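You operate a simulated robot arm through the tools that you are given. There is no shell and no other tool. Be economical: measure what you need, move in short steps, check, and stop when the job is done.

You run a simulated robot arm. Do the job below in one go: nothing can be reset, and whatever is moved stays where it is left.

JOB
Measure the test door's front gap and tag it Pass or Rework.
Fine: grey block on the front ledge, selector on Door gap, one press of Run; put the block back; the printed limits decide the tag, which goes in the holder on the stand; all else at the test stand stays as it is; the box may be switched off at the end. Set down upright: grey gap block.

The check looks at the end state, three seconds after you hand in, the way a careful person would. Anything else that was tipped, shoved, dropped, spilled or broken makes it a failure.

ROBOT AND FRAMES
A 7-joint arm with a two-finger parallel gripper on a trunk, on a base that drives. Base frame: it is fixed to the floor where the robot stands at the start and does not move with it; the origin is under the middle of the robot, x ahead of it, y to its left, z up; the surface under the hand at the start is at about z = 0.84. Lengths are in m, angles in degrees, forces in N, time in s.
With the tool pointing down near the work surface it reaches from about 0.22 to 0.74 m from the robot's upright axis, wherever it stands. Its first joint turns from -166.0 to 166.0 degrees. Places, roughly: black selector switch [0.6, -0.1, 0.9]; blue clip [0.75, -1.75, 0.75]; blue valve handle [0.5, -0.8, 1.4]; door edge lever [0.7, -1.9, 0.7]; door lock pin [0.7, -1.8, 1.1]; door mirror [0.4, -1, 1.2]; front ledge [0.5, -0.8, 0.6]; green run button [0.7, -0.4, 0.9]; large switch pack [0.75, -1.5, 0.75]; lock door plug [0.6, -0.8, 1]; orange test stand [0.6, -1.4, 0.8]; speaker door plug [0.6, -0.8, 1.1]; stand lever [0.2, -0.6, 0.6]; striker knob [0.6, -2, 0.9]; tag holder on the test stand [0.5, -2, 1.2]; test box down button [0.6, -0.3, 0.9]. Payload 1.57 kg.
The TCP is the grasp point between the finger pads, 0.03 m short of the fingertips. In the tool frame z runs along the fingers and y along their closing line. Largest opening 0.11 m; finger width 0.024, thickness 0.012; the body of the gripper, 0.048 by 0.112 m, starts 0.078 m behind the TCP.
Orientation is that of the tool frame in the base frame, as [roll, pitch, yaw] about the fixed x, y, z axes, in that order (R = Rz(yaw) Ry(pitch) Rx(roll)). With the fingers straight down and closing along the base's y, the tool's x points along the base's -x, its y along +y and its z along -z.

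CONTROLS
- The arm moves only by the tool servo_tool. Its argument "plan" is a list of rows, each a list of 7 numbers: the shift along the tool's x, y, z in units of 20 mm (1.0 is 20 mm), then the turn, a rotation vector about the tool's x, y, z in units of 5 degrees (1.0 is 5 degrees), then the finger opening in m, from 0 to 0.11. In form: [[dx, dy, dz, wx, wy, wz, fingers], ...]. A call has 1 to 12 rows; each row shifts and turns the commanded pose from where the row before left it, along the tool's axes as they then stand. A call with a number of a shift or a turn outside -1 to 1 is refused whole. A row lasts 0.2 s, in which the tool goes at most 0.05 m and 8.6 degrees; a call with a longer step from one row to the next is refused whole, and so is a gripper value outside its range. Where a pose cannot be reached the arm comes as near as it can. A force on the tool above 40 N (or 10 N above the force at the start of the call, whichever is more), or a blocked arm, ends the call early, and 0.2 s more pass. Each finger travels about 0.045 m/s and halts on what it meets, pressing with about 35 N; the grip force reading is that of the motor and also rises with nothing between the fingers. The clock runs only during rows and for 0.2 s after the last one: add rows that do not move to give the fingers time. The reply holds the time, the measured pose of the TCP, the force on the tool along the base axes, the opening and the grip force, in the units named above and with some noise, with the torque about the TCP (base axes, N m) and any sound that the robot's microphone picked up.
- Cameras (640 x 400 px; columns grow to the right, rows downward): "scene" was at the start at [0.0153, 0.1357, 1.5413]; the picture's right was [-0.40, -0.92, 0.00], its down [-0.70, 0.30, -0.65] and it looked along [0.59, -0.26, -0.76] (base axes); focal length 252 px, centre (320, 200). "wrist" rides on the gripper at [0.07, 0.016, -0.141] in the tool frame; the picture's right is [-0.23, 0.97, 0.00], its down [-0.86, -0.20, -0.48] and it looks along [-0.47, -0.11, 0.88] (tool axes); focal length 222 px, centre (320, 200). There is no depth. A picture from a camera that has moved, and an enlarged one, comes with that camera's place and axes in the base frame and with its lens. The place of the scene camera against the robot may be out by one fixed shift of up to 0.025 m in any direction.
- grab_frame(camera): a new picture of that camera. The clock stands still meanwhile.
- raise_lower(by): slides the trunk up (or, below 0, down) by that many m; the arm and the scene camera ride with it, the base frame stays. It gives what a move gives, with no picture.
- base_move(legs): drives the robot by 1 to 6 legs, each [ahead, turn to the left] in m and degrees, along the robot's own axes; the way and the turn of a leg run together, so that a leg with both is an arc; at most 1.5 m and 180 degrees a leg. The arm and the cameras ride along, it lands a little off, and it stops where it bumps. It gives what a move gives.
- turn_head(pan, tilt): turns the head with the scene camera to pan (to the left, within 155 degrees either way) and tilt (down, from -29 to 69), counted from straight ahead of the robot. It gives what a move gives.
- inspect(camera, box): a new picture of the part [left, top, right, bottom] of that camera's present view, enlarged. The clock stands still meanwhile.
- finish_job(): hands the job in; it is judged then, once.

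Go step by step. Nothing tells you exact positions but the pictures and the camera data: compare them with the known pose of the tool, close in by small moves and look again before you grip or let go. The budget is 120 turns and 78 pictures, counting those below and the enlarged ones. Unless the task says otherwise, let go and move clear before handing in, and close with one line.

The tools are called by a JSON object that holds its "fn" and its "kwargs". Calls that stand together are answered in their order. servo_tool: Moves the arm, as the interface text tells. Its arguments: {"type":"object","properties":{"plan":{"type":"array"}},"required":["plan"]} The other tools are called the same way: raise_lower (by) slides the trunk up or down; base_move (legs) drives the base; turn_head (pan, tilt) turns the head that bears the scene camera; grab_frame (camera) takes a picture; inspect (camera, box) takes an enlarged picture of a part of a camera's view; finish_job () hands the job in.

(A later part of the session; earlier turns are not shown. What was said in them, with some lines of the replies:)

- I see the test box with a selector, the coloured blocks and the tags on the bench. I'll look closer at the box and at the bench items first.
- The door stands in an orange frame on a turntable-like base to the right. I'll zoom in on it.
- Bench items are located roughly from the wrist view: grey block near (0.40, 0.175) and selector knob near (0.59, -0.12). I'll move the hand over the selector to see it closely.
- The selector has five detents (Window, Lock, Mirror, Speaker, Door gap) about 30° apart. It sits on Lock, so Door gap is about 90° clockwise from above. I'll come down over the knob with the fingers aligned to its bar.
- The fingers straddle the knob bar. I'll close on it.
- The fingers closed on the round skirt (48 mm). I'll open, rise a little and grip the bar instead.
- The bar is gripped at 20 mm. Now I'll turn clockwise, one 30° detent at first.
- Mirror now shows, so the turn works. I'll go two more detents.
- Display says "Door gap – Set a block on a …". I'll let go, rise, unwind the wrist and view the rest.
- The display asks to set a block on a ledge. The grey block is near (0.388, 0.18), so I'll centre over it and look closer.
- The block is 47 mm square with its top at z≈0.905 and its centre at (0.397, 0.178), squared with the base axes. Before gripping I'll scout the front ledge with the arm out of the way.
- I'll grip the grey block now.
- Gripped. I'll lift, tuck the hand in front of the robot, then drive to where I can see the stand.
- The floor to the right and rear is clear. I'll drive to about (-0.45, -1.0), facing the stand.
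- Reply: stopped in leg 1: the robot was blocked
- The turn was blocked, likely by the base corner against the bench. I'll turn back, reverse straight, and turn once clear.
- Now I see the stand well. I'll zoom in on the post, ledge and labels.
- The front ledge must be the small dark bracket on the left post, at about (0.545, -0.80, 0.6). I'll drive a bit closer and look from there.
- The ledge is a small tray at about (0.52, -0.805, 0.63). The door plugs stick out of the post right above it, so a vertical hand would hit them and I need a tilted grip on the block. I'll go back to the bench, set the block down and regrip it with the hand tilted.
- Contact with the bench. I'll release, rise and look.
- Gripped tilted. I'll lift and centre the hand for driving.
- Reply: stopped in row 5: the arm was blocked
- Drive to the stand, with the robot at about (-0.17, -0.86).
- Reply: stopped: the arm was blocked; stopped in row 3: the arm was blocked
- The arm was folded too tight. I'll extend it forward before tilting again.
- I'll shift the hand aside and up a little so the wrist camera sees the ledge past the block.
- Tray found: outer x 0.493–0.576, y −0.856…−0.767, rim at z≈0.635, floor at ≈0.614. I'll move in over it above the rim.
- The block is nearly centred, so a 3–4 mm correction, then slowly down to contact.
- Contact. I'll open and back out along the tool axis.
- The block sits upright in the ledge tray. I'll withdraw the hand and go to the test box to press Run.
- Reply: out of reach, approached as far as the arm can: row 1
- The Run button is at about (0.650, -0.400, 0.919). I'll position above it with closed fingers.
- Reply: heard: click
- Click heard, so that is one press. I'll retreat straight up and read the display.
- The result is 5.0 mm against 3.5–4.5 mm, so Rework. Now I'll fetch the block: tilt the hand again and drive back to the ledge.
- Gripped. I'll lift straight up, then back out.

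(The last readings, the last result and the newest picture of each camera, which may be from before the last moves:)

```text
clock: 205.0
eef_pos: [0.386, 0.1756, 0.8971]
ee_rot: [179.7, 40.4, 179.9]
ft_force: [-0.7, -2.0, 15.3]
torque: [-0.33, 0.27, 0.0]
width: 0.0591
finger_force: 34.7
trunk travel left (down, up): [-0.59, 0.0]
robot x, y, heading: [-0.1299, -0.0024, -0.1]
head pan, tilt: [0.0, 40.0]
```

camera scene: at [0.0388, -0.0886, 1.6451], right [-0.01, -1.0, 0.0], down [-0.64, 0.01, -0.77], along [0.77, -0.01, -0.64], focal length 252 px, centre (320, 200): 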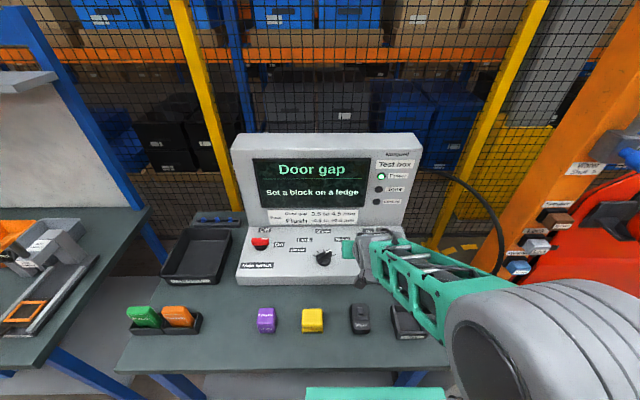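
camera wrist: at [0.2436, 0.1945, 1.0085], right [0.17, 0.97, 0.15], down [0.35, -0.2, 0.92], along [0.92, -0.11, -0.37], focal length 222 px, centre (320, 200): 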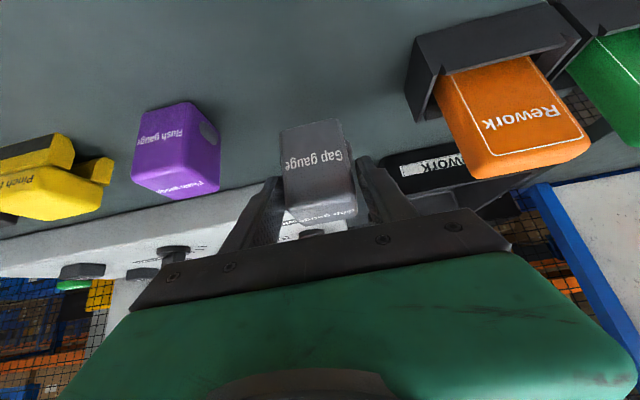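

Down on the bench. I'll release, back out along the tool axis and check.

{"fn": "servo_tool", "kwargs": {"plan": [[-0.05, 0, -0.06, 0, 0, 0, 0.03], [0, 0, 0, 0, 0, 0, 0.07], [0, 0, 0, 0, 0, 0, 0.085], [0, 0, 0, 0, 0, 0, 0.085], [0, 0, -0.5, 0, 0, 0, 0.085], [0, 0, -1, 0, 0, 0, 0.085], [0, 0, -1, 0, 0, 0, 0.085], [0, 0, -1, 0, 0, 0, 0.085], [0, 0, -1, 0, 0, 0, 0.085], [0, 0, -1, 0, 0, 0, 0.085]]}}

{"fn": "grab_frame", "kwargs": {"camera": "wrist"}}

```text
clock: 207.2
eef_pos: [0.315, 0.1775, 0.9809]
ee_rot: [179.9, 39.9, 180.0]
ft_force: [-0.1, -0.2, 0.3]
torque: [-0.01, 0.02, 0.0]
width: 0.0851
finger_force: 0.0
trunk travel left (down, up): [-0.59, 0.0]
robot x, y, heading: [-0.1281, -0.0017, -0.1]
head pan, tilt: [0.0, 40.0]
```

```text
21 pictures are left
camera wrist: at [0.1719, 0.1942, 1.0441], right [0.17, 0.97, 0.15], down [0.35, -0.2, 0.92], along [0.92, -0.11, -0.37], focal length 222 px, centre (320, 200)
```

wrist: 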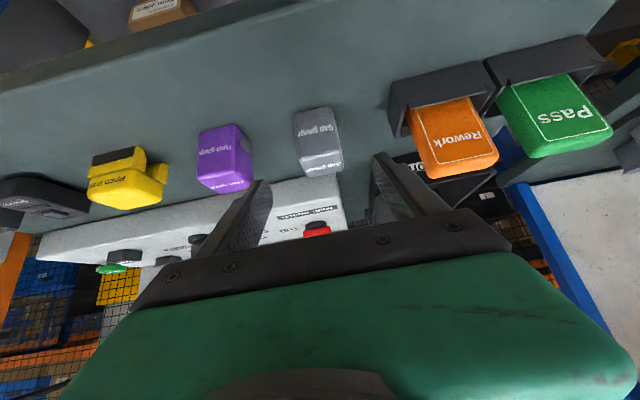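

The block is back and upright. Now the Rework tag: a closer look at how it sits in its slot.

{"fn": "inspect", "kwargs": {"camera": "wrist", "box": [370, 20, 630, 200]}}

{"fn": "turn_head", "kwargs": {"pan": 35, "tilt": 48}}

{"fn": "grab_frame", "kwargs": {"camera": "scene"}}

```text
2.22 times, centred on (500, 110) of wrist
camera zoom: at [0.1719, 0.1942, 1.0441], right [0.17, 0.97, 0.15], down [0.35, -0.2, 0.92], along [0.92, -0.11, -0.37], focal length 494 px, centre (-80, 400)
```

zoom: 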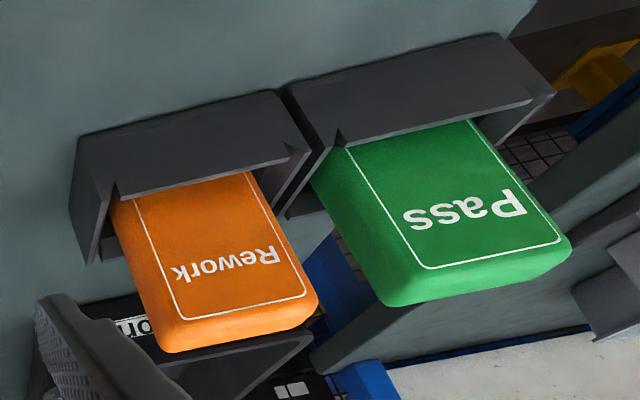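

```text
clock: 208.2
eef_pos: [0.3164, 0.1772, 0.9804]
ee_rot: [179.9, 40.0, -179.9]
ft_force: [0.6, -0.2, -0.2]
torque: [0.01, 0.01, -0.05]
width: 0.0852
finger_force: 0.1
trunk travel left (down, up): [-0.59, 0.0]
robot x, y, heading: [-0.1325, -0.001, -0.1]
head pan, tilt: [35.0, 48.0]
```

```text
19 pictures are left
camera scene: at [-0.1205, 0.2091, 1.6337], right [0.57, -0.82, 0.0], down [-0.61, -0.42, -0.67], along [0.55, 0.38, -0.74], focal length 252 px, centre (320, 200)
```

scene: 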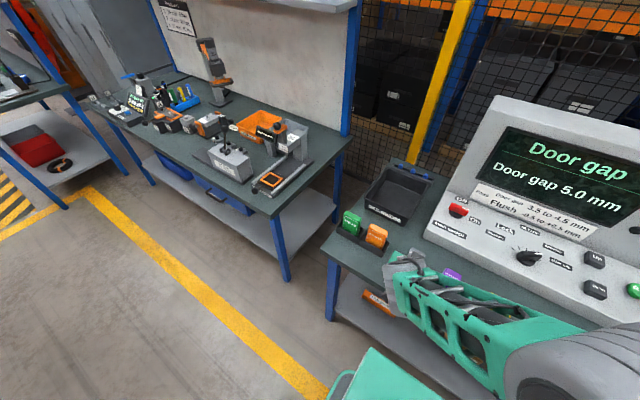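

The tag is a slab about 75 mm wide with its top at z≈0.955, standing at x≈0.39, y≈0.32. Before choosing a grip I'll zoom in on the tag holder from here.

{"fn": "turn_head", "kwargs": {"pan": -73, "tilt": 12}}

{"fn": "grab_frame", "kwargs": {"camera": "scene"}}

```text
clock: 210.0
eef_pos: [0.3163, 0.1777, 0.9798]
ee_rot: [179.7, 40.0, 180.0]
ft_force: [0.0, 0.0, 0.7]
torque: [0.01, 0.0, 0.0]
width: 0.085
finger_force: 0.0
trunk travel left (down, up): [-0.59, 0.0]
robot x, y, heading: [-0.1304, -0.0011, -0.3]
head pan, tilt: [-73.0, 12.0]
```

```text
18 pictures are left
camera scene: at [-0.1583, 0.0749, 1.6896], right [-0.96, -0.29, 0.0], down [-0.06, 0.2, -0.98], along [0.28, -0.94, -0.21], focal length 252 px, centre (320, 200)
```

scene: 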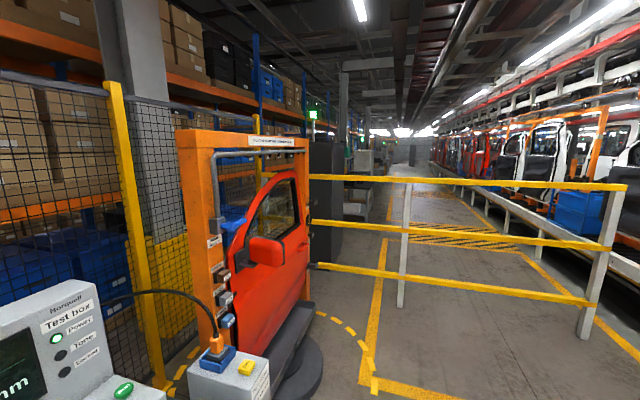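

{"fn": "inspect", "kwargs": {"camera": "scene", "box": [285, 180, 345, 220]}}

```text
10.00 times, centred on (315, 200) of scene
camera zoom: at [-0.1583, 0.0749, 1.6896], right [-0.96, -0.29, 0.0], down [-0.06, 0.2, -0.98], along [0.28, -0.94, -0.21], focal length 2524 px, centre (370, 200)
```

zoom: 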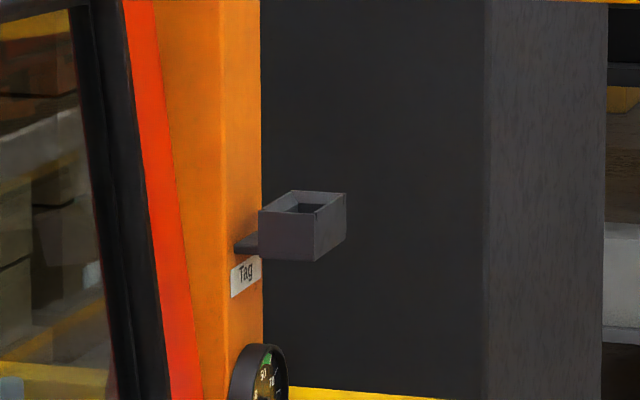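

The holder is an open-top box held off the post, about 48 × 92 mm with its long side along y, matching the bench slot. So I'll grip the tag across its thickness (closing along x) with a vertical hand. Reorienting above the tag now.

{"fn": "servo_tool", "kwargs": {"plan": [[-0.643, 0, -0.766, 0, 0, 0, 0.085], [-0.643, 0.3, -0.766, 0, 0, 0, 0.085], [-0.643, 0.3, -0.766, 0, 0, 0, 0.085], [-0.643, 0.3, -0.766, 0, 0, 0, 0.085], [0, 0.5, 0, 0, 1, 0, 0.085], [0, 0.8, 0, 0, 1, 0, 0.085], [0, 0.8, 0, 0, 1, 0, 0.085], [0, 0.8, 0, 0, 1, 0, 0.085], [0, 0.8, 0, 0, 1, 0, 0.085], [0, 0.8, 0, 0, 1, 0, 0.085], [0, 0.8, 0, 0, 1, 0, 0.085], [0, 0.8, 0, 0, 1, 0, 0.085]]}}

{"fn": "servo_tool", "kwargs": {"plan": [[0, 0, 0, 0, 0, 1, 0.085], [0, 0, 0, 0, 0, 1, 0.085], [0, 0, 0, 0, 0, 1, 0.085], [0, 0, 0, 0, 0, 1, 0.085], [0, 0, 0, 0, 0, 1, 0.085], [0, 0, 0, 0, 0, 1, 0.085], [0, 0, 0, 0, 0, 1, 0.085], [0, 0, 0, 0, 0, 1, 0.085], [0, 0, 0, 0, 0, 1, 0.085], [0, 0, 0, 0, 0, 1, 0.085], [0, 0, 0, 0, 0, 1, 0.085], [0, 0, 0, 0, 0, 1, 0.085]]}}

{"fn": "servo_tool", "kwargs": {"plan": [[0, 0, 0, 0, 0, 1, 0.085], [0, 0, 0, 0, 0, 1, 0.085], [0, 0, 0, 0, 0, 1, 0.085], [0, 0, 0, 0, 0, 1, 0.085], [0, 0, 0, 0, 0, 1, 0.085], [0, 0, 0, 0, 0, 1, 0.085], [0, 1, 0, 0, 0, 0, 0.085], [0, 1, 0, 0, 0, 0, 0.085], [0, 1, 0, 0, 0, 0, 0.085]]}}

{"fn": "grab_frame", "kwargs": {"camera": "wrist"}}

```text
clock: 212.6
eef_pos: [0.3151, 0.3166, 1.0598]
ee_rot: [180.0, -0.1, -179.9]
ft_force: [-0.1, 0.1, 0.2]
torque: [-0.02, 0.0, -0.03]
width: 0.0849
finger_force: 0.1
trunk travel left (down, up): [-0.59, 0.0]
robot x, y, heading: [-0.1311, -0.0016, -0.2]
head pan, tilt: [-73.0, 12.0]
```

```text
clock: 215.2
eef_pos: [0.3153, 0.3163, 1.0613]
ee_rot: [179.9, -0.1, 120.0]
ft_force: [-0.8, -0.7, -0.1]
torque: [0.0, 0.0, -0.03]
width: 0.0851
finger_force: 0.0
trunk travel left (down, up): [-0.59, 0.0]
robot x, y, heading: [-0.1333, -0.003, -0.1]
head pan, tilt: [-73.0, 12.0]
```

```text
clock: 217.2
eef_pos: [0.3773, 0.3165, 1.0616]
ee_rot: [179.9, -0.1, 90.0]
ft_force: [-0.3, -0.1, -0.6]
torque: [0.02, -0.01, -0.01]
width: 0.0849
finger_force: 0.1
trunk travel left (down, up): [-0.59, 0.0]
robot x, y, heading: [-0.1265, -0.0031, -0.2]
head pan, tilt: [-73.0, 12.0]
```

```text
16 pictures are left
camera wrist: at [0.3928, 0.3878, 1.2026], right [0.97, -0.23, 0.0], down [-0.2, -0.86, 0.48], along [-0.11, -0.46, -0.88], focal length 222 px, centre (320, 200)
```

wrist: 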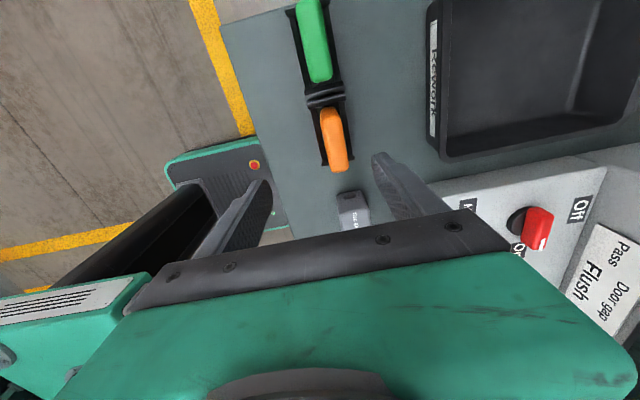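

{"fn": "servo_tool", "kwargs": {"plan": [[0.25, 0.42, 0.5, 0, 0, 0, 0.075], [0.25, 0.42, 0.5, 0, 0, 0, 0.075], [0, 0, 1, 0, 0, 0, 0.075], [0, 0, 1, 0, 0, 0, 0.075], [0, 0, 0.5, 0, 0, 0, 0.075]]}}

{"fn": "inspect", "kwargs": {"camera": "wrist", "box": [220, 40, 460, 220]}}

```text
clock: 218.4
eef_pos: [0.3903, 0.3256, 0.9897]
ee_rot: [180.0, -0.1, 90.1]
ft_force: [-0.3, 0.0, 0.4]
torque: [-0.02, 0.01, 0.01]
width: 0.0748
finger_force: 0.1
trunk travel left (down, up): [-0.59, 0.0]
robot x, y, heading: [-0.1328, -0.0055, -0.3]
head pan, tilt: [-73.0, 12.0]
```

```text
2.22 times, centred on (340, 130) of wrist
camera zoom: at [0.4076, 0.3965, 1.1315], right [0.97, -0.23, 0.0], down [-0.2, -0.86, 0.48], along [-0.11, -0.46, -0.88], focal length 494 px, centre (276, 356)
```

zoom: 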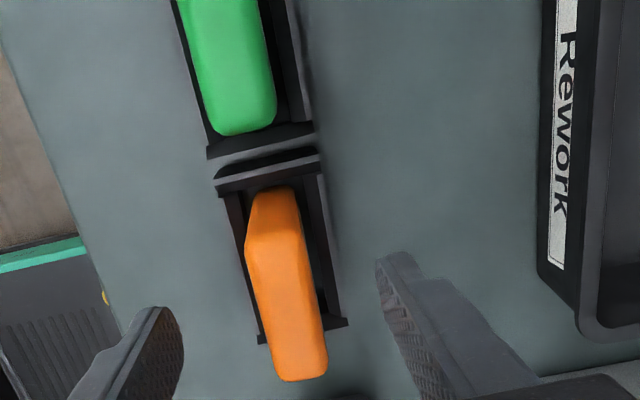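

{"fn": "servo_tool", "kwargs": {"plan": [[0, 0, 1, 0, 0, 0, 0.075], [0, 0, 1, 0, 0, 0, 0.075], [0, 0, 0.7, 0, 0, 0, 0.075], [0, 0, 0, 0, 0, 0, 0.05], [0, 0, 0, 0, 0, 0, 0.03], [0, 0, 0, 0, 0, 0, 0.015], [0, 0, 0, 0, 0, 0, 0.005], [0, 0, 0, 0, 0, 0, 0.005]]}}

{"fn": "inspect", "kwargs": {"camera": "wrist", "box": [220, 40, 460, 220]}}

```text
clock: 220.2
eef_pos: [0.3926, 0.3258, 0.9367]
ee_rot: [180.0, -0.1, 90.1]
ft_force: [0.3, 0.8, 0.3]
torque: [0.02, -0.02, -0.01]
width: 0.0236
finger_force: 28.7
trunk travel left (down, up): [-0.59, 0.0]
robot x, y, heading: [-0.1331, -0.0002, -0.0]
head pan, tilt: [-73.0, 12.0]
```

```text
2.22 times, centred on (340, 130) of wrist
camera zoom: at [0.4093, 0.3959, 1.078], right [0.97, -0.23, 0.0], down [-0.2, -0.86, 0.48], along [-0.11, -0.46, -0.88], focal length 494 px, centre (276, 356)
```

zoom: 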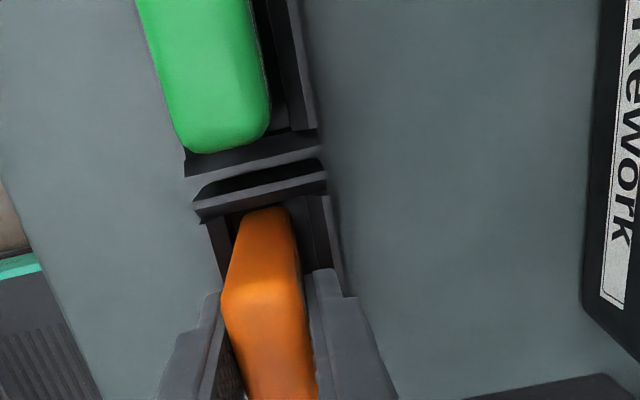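

The tag is gripped (23.6 mm thick). I'll lift and check.

{"fn": "servo_tool", "kwargs": {"plan": [[0, 0, 0, 0, 0, 0, 0.005], [0, 0, -0.5, 0, 0, 0, 0.005], [0, 0, -1, 0, 0, 0, 0.005], [0, 0, -1, 0, 0, 0, 0.005], [0, 0, -1, 0, 0, 0, 0.005], [0, 0, -1, 0, 0, 0, 0.005], [0, 0, -1, 0, 0, 0, 0.005], [0, 0, -1, 0, 0, 0, 0.005], [0, 0, -1, 0, 0, 0, 0.005], [0, 0, -1, 0, 0, 0, 0.005], [0, 0, -1, 0, 0, 0, 0.005], [0, 0, -1, 0, 0, 0, 0.005]]}}

{"fn": "turn_head", "kwargs": {"pan": 25, "tilt": 40}}

{"fn": "grab_frame", "kwargs": {"camera": "scene"}}

```text
clock: 222.8
eef_pos: [0.3937, 0.3265, 1.147]
ee_rot: [179.9, -0.1, 90.0]
ft_force: [0.2, 0.0, -0.9]
torque: [0.0, 0.04, -0.01]
width: 0.0235
finger_force: 34.9
trunk travel left (down, up): [-0.59, 0.0]
robot x, y, heading: [-0.1322, -0.0043, 0.0]
head pan, tilt: [-73.0, 12.0]
```

```text
clock: 224.6
eef_pos: [0.3939, 0.3271, 1.1468]
ee_rot: [180.0, -0.1, 90.1]
ft_force: [0.2, 0.7, -0.9]
torque: [0.0, 0.03, 0.01]
width: 0.0234
finger_force: 35.0
trunk travel left (down, up): [-0.59, 0.0]
robot x, y, heading: [-0.1323, -0.0014, -0.4]
head pan, tilt: [25.0, 40.0]
```

```text
13 pictures are left
camera scene: at [-0.1079, 0.1999, 1.6451], right [0.42, -0.91, 0.0], down [-0.58, -0.27, -0.77], along [0.7, 0.32, -0.64], focal length 252 px, centre (320, 200)
```

scene: 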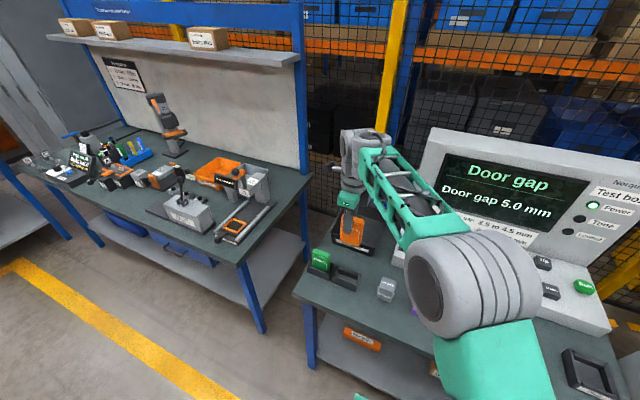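

The tag hangs upright in the grip. I'll raise and tuck the hand, then drive to the holder side of the stand.

{"fn": "servo_tool", "kwargs": {"plan": [[-1, -0.4, -0.8, 0, 0, 0, 0.005], [-1, -0.4, -0.8, 0, 0, 0, 0.005], [-1, -0.4, -0.8, 0, 0, 0, 0.005], [-1, -0.4, -0.8, 0, 0, 0, 0.005], [-1, -0.4, -0.8, 0, 0, 0, 0.005], [-1, -0.4, -0.8, 0, 0, 0, 0.005], [-1, -0.4, -0.8, 0, 0, 0, 0.005], [-1, -0.4, -0.8, 0, 0, 0, 0.005], [-1, -0.4, -0.8, 0, 0, 0, 0.005], [-1, -0.4, -0.8, 0, 0, 0, 0.005], [-1, -0.4, -0.8, 0, 0, 0, 0.005], [-1, -0.4, -0.8, 0, 0, 0, 0.005]]}}

{"fn": "servo_tool", "kwargs": {"plan": [[-1, -0.6, 0, 0, 0, 0, 0.005], [-1, -0.6, 0, 0, 0, 0, 0.005], [-1, -0.6, 0, 0, 0, 0, 0.005], [-1, -0.6, 0, 0, 0, 0, 0.005], [0, 0, 0, 0, 0, 0, 0.005]]}}

```text
clock: 227.2
eef_pos: [0.2951, 0.0856, 1.3386]
ee_rot: [179.8, -0.2, 90.0]
ft_force: [0.7, -0.6, -0.5]
torque: [0.02, 0.01, 0.0]
width: 0.0236
finger_force: 34.8
trunk travel left (down, up): [-0.59, 0.0]
robot x, y, heading: [-0.134, -0.0024, -0.2]
head pan, tilt: [25.0, 40.0]
```

```text
clock: 228.4
eef_pos: [0.2482, 0.0039, 1.3382]
ee_rot: [-180.0, -0.1, 90.1]
ft_force: [-0.5, 0.8, -1.2]
torque: [0.03, 0.01, 0.0]
width: 0.0234
finger_force: 35.1
trunk travel left (down, up): [-0.59, 0.0]
robot x, y, heading: [-0.129, 0.0008, -0.3]
head pan, tilt: [25.0, 40.0]
```

{"fn": "base_move", "kwargs": {"legs": [[-0.33, 0], [0, -89.7], [1.5, 0], [0.33, 0], [0, 90]]}}

{"fn": "turn_head", "kwargs": {"pan": 0, "tilt": 20}}

{"fn": "grab_frame", "kwargs": {"camera": "scene"}}

```text
clock: 247.3
eef_pos: [-0.0933, -1.8294, 1.3384]
ee_rot: [179.9, 0.0, 94.3]
ft_force: [0.4, 0.2, -1.4]
torque: [-0.02, 0.02, -0.02]
width: 0.0235
finger_force: 34.9
trunk travel left (down, up): [-0.59, 0.0]
robot x, y, heading: [-0.4689, -1.8609, 3.9]
head pan, tilt: [25.0, 40.0]
```

```text
clock: 248.2
eef_pos: [-0.0939, -1.8297, 1.3385]
ee_rot: [-179.9, -0.1, 94.4]
ft_force: [0.0, -0.5, -0.9]
torque: [0.01, -0.03, 0.02]
width: 0.0235
finger_force: 35.4
trunk travel left (down, up): [-0.59, 0.0]
robot x, y, heading: [-0.4697, -1.8658, 4.1]
head pan, tilt: [0.0, 20.0]
```

```text
12 pictures are left
camera scene: at [-0.4437, -1.6947, 1.6765], right [0.07, -1.0, 0.0], down [-0.34, -0.02, -0.94], along [0.94, 0.07, -0.34], focal length 252 px, centre (320, 200)
```

scene: 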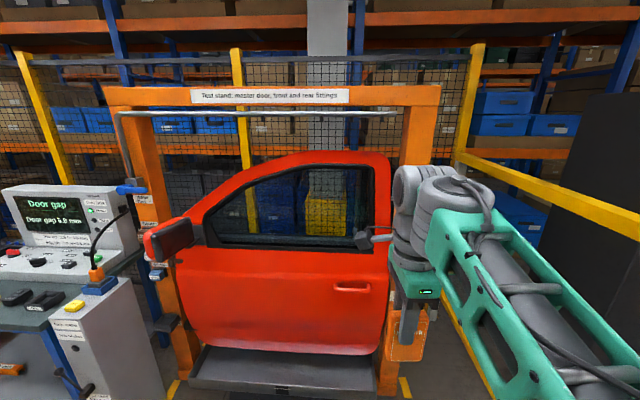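

{"fn": "base_move", "kwargs": {"legs": [[0, -4], [0.36, 0]]}}

{"fn": "servo_tool", "kwargs": {"plan": [[-0.5, 0.9, 0, 0, 0, 0, 0.005], [-0.5, 0.9, 0, 0, 0, 0, 0.005], [-0.5, 0.9, 0, 0, 0, 0, 0.005], [-0.5, 0.9, 0, 0, 0, 0, 0.005], [-0.5, 0.9, 0, 0, 0, 0, 0.005], [-0.5, 0.9, 0, 0, 0, 0, 0.005]]}}

{"fn": "grab_frame", "kwargs": {"camera": "wrist"}}

```text
clock: 250.9
eef_pos: [0.2657, -1.8536, 1.3371]
ee_rot: [-180.0, -0.2, 90.6]
ft_force: [0.4, 0.3, -1.3]
torque: [0.01, 0.05, 0.0]
width: 0.0235
finger_force: 35.5
trunk travel left (down, up): [-0.59, 0.0]
robot x, y, heading: [-0.1118, -1.8621, 0.3]
head pan, tilt: [0.0, 20.0]
```

```text
clock: 252.3
eef_pos: [0.3758, -1.9135, 1.3391]
ee_rot: [180.0, 0.0, 90.5]
ft_force: [-0.5, 0.2, -1.0]
torque: [0.03, 0.01, 0.03]
width: 0.0234
finger_force: 35.3
trunk travel left (down, up): [-0.59, 0.0]
robot x, y, heading: [-0.1146, -1.8617, 0.3]
head pan, tilt: [0.0, 20.0]
```

```text
11 pictures are left
camera wrist: at [0.3919, -1.8428, 1.4797], right [0.98, -0.22, 0.0], down [-0.19, -0.86, 0.48], along [-0.1, -0.46, -0.88], focal length 222 px, centre (320, 200)
```

wrist: 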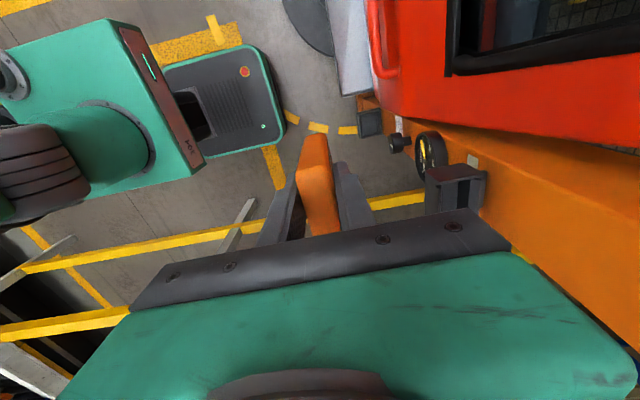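

{"fn": "inspect", "kwargs": {"camera": "wrist", "box": [380, 120, 540, 240]}}

```text
3.33 times, centred on (460, 180) of wrist
camera zoom: at [0.3919, -1.8428, 1.4797], right [0.98, -0.22, 0.0], down [-0.19, -0.86, 0.48], along [-0.1, -0.46, -0.88], focal length 740 px, centre (-147, 267)
```

zoom: 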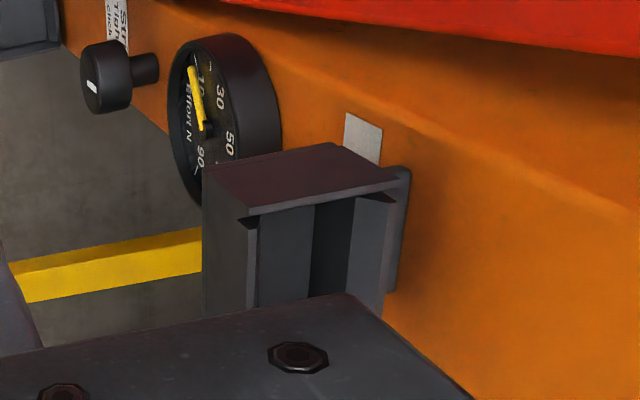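

The holder is located: x≈0.51–0.565, y≈−1.99…−2.09, rim z≈1.215, with the post face close behind. I'll lean the hand back about 11° so its body clears the post, then move over the slot.

{"fn": "servo_tool", "kwargs": {"plan": [[0, 0, -0.6, -1, 0, 0, 0.005], [0, 0, 0, -1.0, 0, 0, 0.005], [0, 0, 0, -0.2, 0, 0, 0.005], [-0.785, 0.914, 0.178, 0, 0, 0, 0.005], [-0.785, 0.914, 0.178, 0, 0, 0, 0.005], [-0.785, 0.914, 0.178, 0, 0, 0, 0.005], [-0.785, 0.914, 0.178, 0, 0, 0, 0.005], [-0.785, 0.914, 0.178, 0, 0, 0, 0.005], [-0.785, 0.6, 0.11, 0, 0, 0, 0.005]]}}

{"fn": "grab_frame", "kwargs": {"camera": "wrist"}}

```text
clock: 254.3
eef_pos: [0.4816, -2.0079, 1.3497]
ee_rot: [169.0, -0.1, 90.5]
ft_force: [0.0, 0.4, -2.4]
torque: [0.02, 0.04, 0.02]
width: 0.0238
finger_force: 34.7
trunk travel left (down, up): [-0.59, 0.0]
robot x, y, heading: [-0.1103, -1.863, 0.1]
head pan, tilt: [0.0, 20.0]
```

```text
9 pictures are left
camera wrist: at [0.4712, -1.9368, 1.4917], right [0.96, -0.22, 0.19], down [-0.28, -0.86, 0.43], along [0.06, -0.46, -0.88], focal length 222 px, centre (320, 200)
```

wrist: 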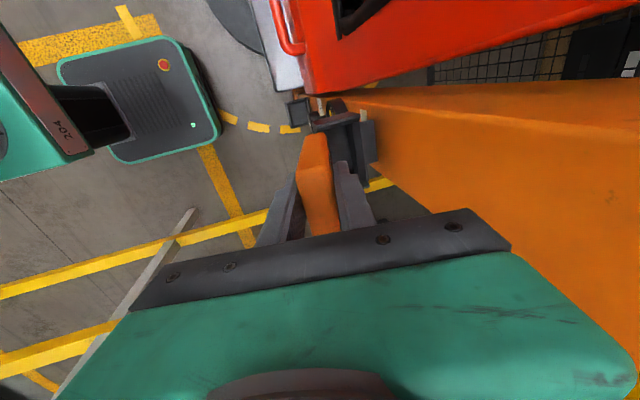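

{"fn": "inspect", "kwargs": {"camera": "wrist", "box": [270, 85, 430, 205]}}

```text
3.33 times, centred on (350, 145) of wrist
camera zoom: at [0.4712, -1.9368, 1.4917], right [0.96, -0.22, 0.19], down [-0.28, -0.86, 0.43], along [0.06, -0.46, -0.88], focal length 740 px, centre (220, 383)
```

zoom: 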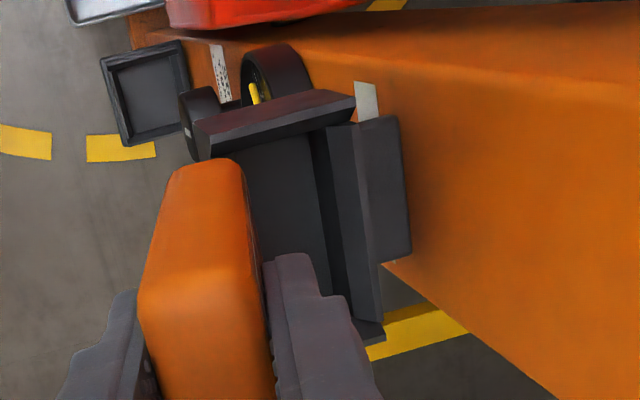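

Triangulating with both wrist views gives the rim at z≈1.245, box centre (0.5275, -2.022). I'll shift over the slot and look.

{"fn": "servo_tool", "kwargs": {"plan": [[0, 0.0955, -0.491, 0, 0, 0, 0.005], [-0.35, 0.805, 0.156, 0, 0, 0, 0.005], [-0.35, 0.805, 0.156, 0, 0, 0, 0.005], [0, 0, 0, 0, 0, 0, 0.005]]}}

{"fn": "inspect", "kwargs": {"camera": "wrist", "box": [250, 75, 410, 195]}}

```text
clock: 255.3
eef_pos: [0.5145, -2.0202, 1.359]
ee_rot: [169.0, -0.1, 90.5]
ft_force: [-0.3, -0.1, -0.7]
torque: [0.02, 0.02, 0.02]
width: 0.0238
finger_force: 34.9
trunk travel left (down, up): [-0.59, 0.0]
robot x, y, heading: [-0.1103, -1.8616, 0.3]
head pan, tilt: [0.0, 20.0]
```

```text
3.33 times, centred on (330, 135) of wrist
camera zoom: at [0.5038, -1.9501, 1.5008], right [0.96, -0.22, 0.19], down [-0.28, -0.86, 0.43], along [0.07, -0.46, -0.88], focal length 740 px, centre (287, 417)
```

zoom: 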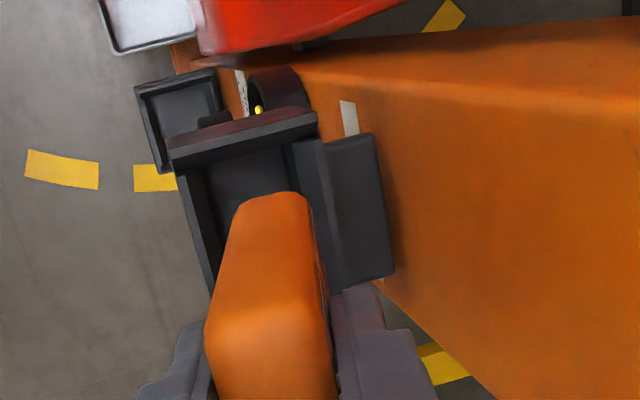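

The tag is roughly over the opening. I'll lower the lean to 8° and go down slowly, watching force.

{"fn": "servo_tool", "kwargs": {"plan": [[-0.1, 0, 0, 0.6, 0, 0, 0.005], [0, 0.322, 0.045, 0, 0, 0, 0.005], [0, -0.07, 0.495, 0, 0, 0, 0.005], [0, -0.07, 0.495, 0, 0, 0, 0.005], [0, -0.035, 0.25, 0, 0, 0, 0.005], [0, -0.035, 0.25, 0, 0, 0, 0.005], [0, 0, 0, 0, 0, 0, 0.005]]}}

```text
clock: 256.9
eef_pos: [0.5076, -2.018, 1.3305]
ee_rot: [171.9, -0.1, 90.5]
ft_force: [-0.1, -0.2, -0.4]
torque: [0.0, -0.02, 0.0]
width: 0.0232
finger_force: 34.9
out of reach, approached as far as the arm can: row 1, 2, 3
trunk travel left (down, up): [-0.59, 0.0]
robot x, y, heading: [-0.1137, -1.859, 0.0]
head pan, tilt: [0.0, 20.0]
```

{"fn": "servo_tool", "kwargs": {"plan": [[0, 0.25, 0.035, 0, 0, 0, 0.005], [0, 0.25, 0.035, 0, 0, 0, 0.005], [0, 0, 0, 0, 0, 0, 0.005]]}}

{"fn": "inspect", "kwargs": {"camera": "wrist", "box": [250, 75, 410, 195]}}

```text
clock: 257.8
eef_pos: [0.5186, -2.0202, 1.3316]
ee_rot: [172.0, -0.1, 90.5]
ft_force: [-0.9, 0.1, -1.6]
torque: [0.0, -0.01, 0.01]
width: 0.0234
finger_force: 35.0
trunk travel left (down, up): [-0.59, 0.0]
robot x, y, heading: [-0.1125, -1.8631, 0.0]
head pan, tilt: [0.0, 20.0]
```

```text
3.33 times, centred on (330, 135) of wrist
camera zoom: at [0.5137, -1.9491, 1.4739], right [0.97, -0.22, 0.14], down [-0.26, -0.86, 0.44], along [0.02, -0.46, -0.89], focal length 740 px, centre (287, 417)
```

zoom: 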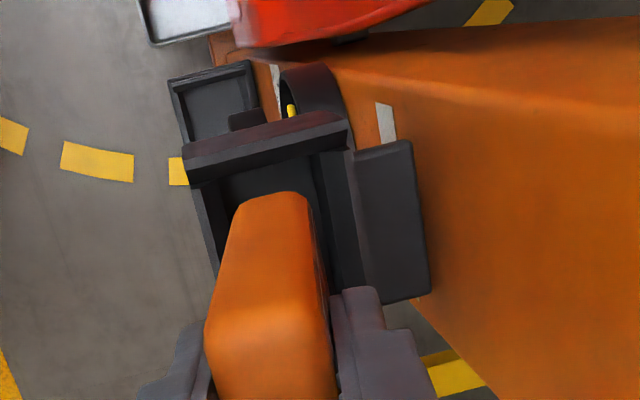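

It lines up with the slot. I'll keep lowering.

{"fn": "servo_tool", "kwargs": {"plan": [[-0.05, 0.1, 0.014, 0, 0, 0, 0.005], [0, -0.035, 0.25, 0, 0, 0, 0.005], [0, -0.035, 0.25, 0, 0, 0, 0.005], [0, -0.035, 0.25, 0, 0, 0, 0.005], [0, 0, 0, 0, 0, 0, 0.005]]}}

```text
clock: 258.9
eef_pos: [0.5197, -2.0209, 1.3162]
ee_rot: [171.9, 0.0, 90.5]
ft_force: [0.0, -0.3, -0.9]
torque: [0.01, 0.02, -0.03]
width: 0.0232
finger_force: 34.9
trunk travel left (down, up): [-0.59, 0.0]
robot x, y, heading: [-0.1135, -1.863, 0.6]
head pan, tilt: [0.0, 20.0]
```

{"fn": "servo_tool", "kwargs": {"plan": [[0, -0.035, 0.25, 0, 0, 0, 0.005], [0, -0.035, 0.25, 0, 0, 0, 0.005], [0, -0.035, 0.25, 0, 0, 0, 0.005], [0, 0, 0, 0, 0, 0, 0.005]]}}

{"fn": "inspect", "kwargs": {"camera": "wrist", "box": [250, 75, 410, 195]}}

```text
clock: 259.9
eef_pos: [0.5194, -2.0212, 1.3007]
ee_rot: [171.9, -0.2, 90.5]
ft_force: [-0.3, 0.6, -1.7]
torque: [0.01, 0.0, 0.03]
width: 0.0237
finger_force: 35.0
trunk travel left (down, up): [-0.59, 0.0]
robot x, y, heading: [-0.1145, -1.8601, -0.0]
head pan, tilt: [0.0, 20.0]
```

```text
3.33 times, centred on (330, 135) of wrist
camera zoom: at [0.5165, -1.9502, 1.4437], right [0.97, -0.22, 0.14], down [-0.26, -0.86, 0.44], along [0.02, -0.46, -0.89], focal length 740 px, centre (287, 417)
```

zoom: 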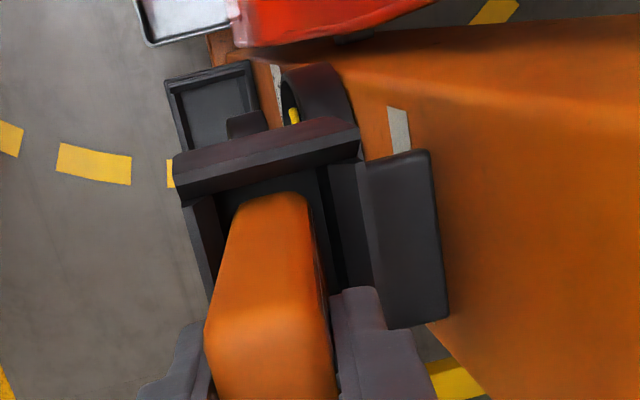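

{"fn": "servo_tool", "kwargs": {"plan": [[0, -0.035, 0.25, 0, 0, 0, 0.005], [0, -0.035, 0.25, 0, 0, 0, 0.005], [0, -0.035, 0.25, 0, 0, 0, 0.005], [0, -0.035, 0.25, 0, 0, 0, 0.005], [0, 0, 0, 0, 0, 0, 0.005]]}}

{"fn": "inspect", "kwargs": {"camera": "wrist", "box": [250, 75, 410, 195]}}

```text
clock: 261.1
eef_pos: [0.5177, -2.02, 1.2872]
ee_rot: [171.2, 0.1, 90.5]
ft_force: [3.7, -0.9, 40.0]
torque: [0.01, -0.42, -0.02]
width: 0.0235
finger_force: 34.5
trunk travel left (down, up): [-0.59, 0.0]
robot x, y, heading: [-0.1137, -1.857, 0.1]
head pan, tilt: [0.0, 20.0]
```

```text
3.33 times, centred on (330, 135) of wrist
camera zoom: at [0.5128, -1.9492, 1.4295], right [0.96, -0.22, 0.15], down [-0.26, -0.86, 0.44], along [0.03, -0.47, -0.88], focal length 740 px, centre (287, 417)
```

zoom: 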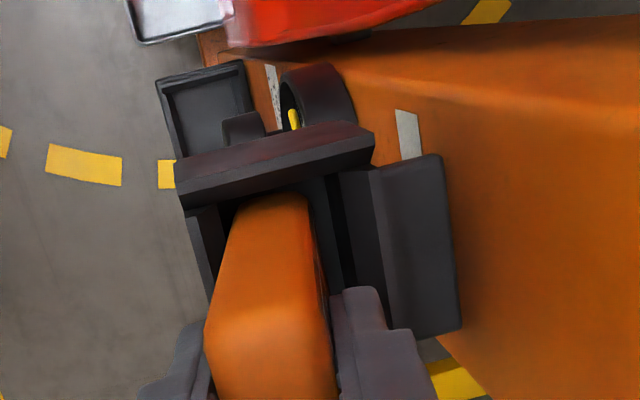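

There is firm contact with the tag bottom at about 1.197, which matches the holder's floor. I'll relieve the force and check from the side with the scene camera.

{"fn": "servo_tool", "kwargs": {"plan": [[0, 0.02, -0.15, 0, 0, 0, 0.005], [0, 0.02, -0.15, 0, 0, 0, 0.005], [0, 0, 0, 0, 0, 0, 0.005]]}}

{"fn": "turn_head", "kwargs": {"pan": -25, "tilt": 30}}

{"fn": "inspect", "kwargs": {"camera": "scene", "box": [220, 100, 400, 260]}}

```text
clock: 261.9
eef_pos: [0.518, -2.019, 1.2866]
ee_rot: [172.0, -0.1, 90.4]
ft_force: [3.3, 3.0, 21.7]
torque: [-0.27, -0.25, 0.05]
width: 0.0235
finger_force: 35.0
trunk travel left (down, up): [-0.59, 0.0]
robot x, y, heading: [-0.1139, -1.8585, 0.2]
head pan, tilt: [0.0, 20.0]
```

```text
clock: 262.8
eef_pos: [0.5184, -2.0207, 1.2869]
ee_rot: [171.9, -0.2, 90.4]
ft_force: [-0.1, 3.6, 12.2]
torque: [0.0, 0.05, 0.0]
width: 0.0234
finger_force: 35.1
trunk travel left (down, up): [-0.59, 0.0]
robot x, y, heading: [-0.1129, -1.8643, 0.1]
head pan, tilt: [-25.0, 30.0]
```

```text
2.50 times, centred on (310, 180) of scene
camera zoom: at [-0.0887, -1.7327, 1.6604], right [-0.42, -0.91, 0.0], down [-0.45, 0.21, -0.87], along [0.79, -0.36, -0.5], focal length 631 px, centre (345, 250)
```

zoom: 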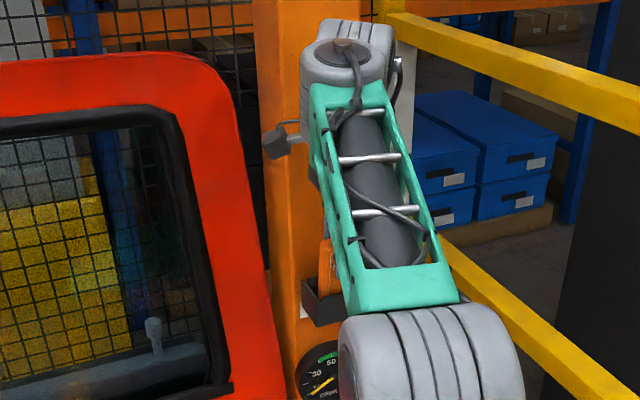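

The tag is inside the holder. I'll open gently and withdraw upward.

{"fn": "servo_tool", "kwargs": {"plan": [[0, 0.02, -0.1, 0, 0, 0, 0.005], [0, 0, 0, 0, 0, 0, 0.03], [0, 0, 0, 0, 0, 0, 0.045], [0, 0, 0, 0, 0, 0, 0.05], [0, 0, 0, 0, 0, 0, 0.05]]}}

{"fn": "servo_tool", "kwargs": {"plan": [[0, 0, -0.5, 0, 0, 0, 0.05], [0, 0, -0.7, 0, 0, 0, 0.05], [0, 0, -0.7, 0, 0, 0, 0.05], [0, 0, -0.7, 0, 0, 0, 0.05], [0, 0, -0.6, 0, 0, 0, 0.05], [0, 0, 0, 0, 0, 0, 0.05]]}}

{"fn": "grab_frame", "kwargs": {"camera": "wrist"}}

```text
clock: 264.0
eef_pos: [0.519, -2.0217, 1.289]
ee_rot: [171.9, -0.2, 90.4]
ft_force: [-0.1, -0.3, 0.9]
torque: [-0.02, 0.0, 0.01]
width: 0.0501
finger_force: 0.1
trunk travel left (down, up): [-0.59, 0.0]
robot x, y, heading: [-0.1136, -1.8624, 0.1]
head pan, tilt: [-25.0, 30.0]
```

```text
clock: 265.4
eef_pos: [0.5101, -2.0228, 1.3511]
ee_rot: [172.0, -0.2, 90.5]
ft_force: [-0.2, -0.6, -0.3]
torque: [0.03, 0.02, 0.03]
width: 0.0502
finger_force: 0.1
trunk travel left (down, up): [-0.59, 0.0]
robot x, y, heading: [-0.1161, -1.8615, 0.2]
head pan, tilt: [-25.0, 30.0]
```

```text
2 pictures are left
camera wrist: at [0.5064, -1.952, 1.4933], right [0.97, -0.22, 0.14], down [-0.26, -0.86, 0.44], along [0.02, -0.46, -0.89], focal length 222 px, centre (320, 200)
```

wrist: 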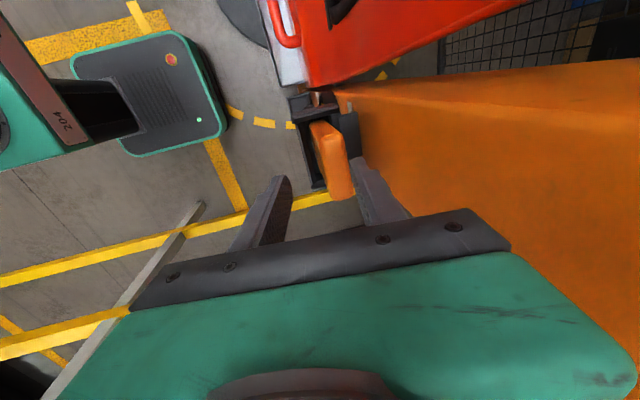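

The tag stands in the holder. I'll rise a little more, then back away.

{"fn": "servo_tool", "kwargs": {"plan": [[0, 0, -0.5, 0, 0, 0, 0.05], [0, 0, -0.3, 0, 0, 0, 0.05], [0, 0, 0, 0, 0, 0, 0.05]]}}

```text
clock: 266.2
eef_pos: [0.5016, -2.0191, 1.3634]
ee_rot: [171.9, -0.1, 90.5]
ft_force: [0.0, -0.7, 0.4]
torque: [0.03, -0.01, -0.01]
width: 0.0503
finger_force: 0.1
out of reach, approached as far as the arm can: row 1, 2
trunk travel left (down, up): [-0.59, 0.0]
robot x, y, heading: [-0.112, -1.8616, 0.3]
head pan, tilt: [-25.0, 30.0]
```

{"fn": "servo_tool", "kwargs": {"plan": [[0, -0.9, -0.126, 0, 0, 0, 0.05], [0, -0.9, -0.126, 0, 0, 0, 0.05], [0, -0.9, -0.126, 0, 0, 0, 0.05], [0, -0.9, -0.126, 0, 0, 0, 0.05], [0, -0.9, -0.126, 0, 0, 0, 0.05], [0, -0.9, -0.126, 0, 0, 0, 0.05], [0, -0.9, -0.126, 0, 0, 0, 0.05], [0, -0.9, -0.126, 0, 0, 0, 0.05], [0.5, -0.9, -0.126, 0, 0, 0, 0.05], [0.5, -0.9, -0.126, 0, 0, 0, 0.05], [0.5, -0.5, -0.07, 0, 0, 0, 0.05], [0.5, -0.5, -0.07, 0, 0, 0, 0.05]]}}

{"fn": "base_move", "kwargs": {"legs": [[-0.25, 0]]}}

{"fn": "turn_head", "kwargs": {"pan": -20, "tilt": 20}}

{"fn": "grab_frame", "kwargs": {"camera": "scene"}}

```text
clock: 268.8
eef_pos: [0.3008, -1.9788, 1.3628]
ee_rot: [171.9, -0.1, 90.5]
ft_force: [0.3, 0.2, -0.9]
torque: [-0.01, 0.03, 0.01]
width: 0.0502
finger_force: 0.0
trunk travel left (down, up): [-0.59, 0.0]
robot x, y, heading: [-0.1102, -1.8625, 0.1]
head pan, tilt: [-25.0, 30.0]
```

```text
clock: 270.7
eef_pos: [0.0479, -1.9804, 1.3626]
ee_rot: [171.9, 0.0, 90.4]
ft_force: [0.4, 0.9, -0.2]
torque: [0.01, -0.01, -0.01]
width: 0.0501
finger_force: 0.0
trunk travel left (down, up): [-0.59, 0.0]
robot x, y, heading: [-0.3666, -1.867, 0.0]
head pan, tilt: [-25.0, 30.0]
```

```text
clock: 271.4
eef_pos: [0.0491, -1.9822, 1.3626]
ee_rot: [172.0, -0.1, 90.3]
ft_force: [-0.1, 0.0, 0.2]
torque: [0.01, 0.01, -0.01]
width: 0.0501
finger_force: 0.1
trunk travel left (down, up): [-0.59, 0.0]
robot x, y, heading: [-0.365, -1.8631, -0.0]
head pan, tilt: [-20.0, 20.0]
```

```text
1 pictures are left
camera scene: at [-0.3339, -1.7282, 1.6765], right [-0.34, -0.94, 0.0], down [-0.32, 0.12, -0.94], along [0.88, -0.32, -0.34], focal length 252 px, centre (320, 200)
```

scene: 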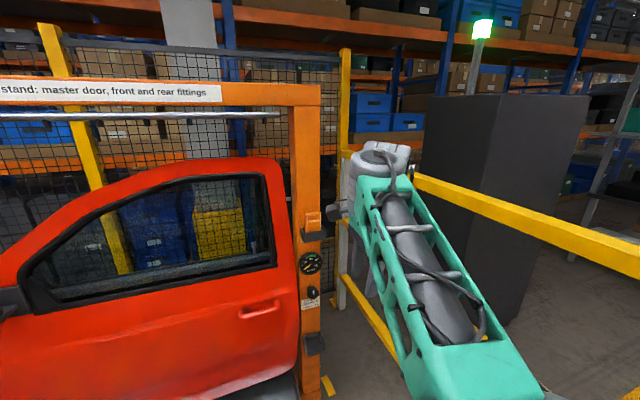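

The orange tag stands in the holder on the stand and the hand is clear. The grey block is back upright on the bench, so I'm handing in.

{"fn": "finish_job", "kwargs": {}}

```text
The job is handed in.
```

The door gap measured 5.0 mm against the printed 3.5–4.5 mm, so I put the Rework tag in the holder on the stand. The grey block is back upright in its place on the bench. The test box is still on, with its selector at Door gap.
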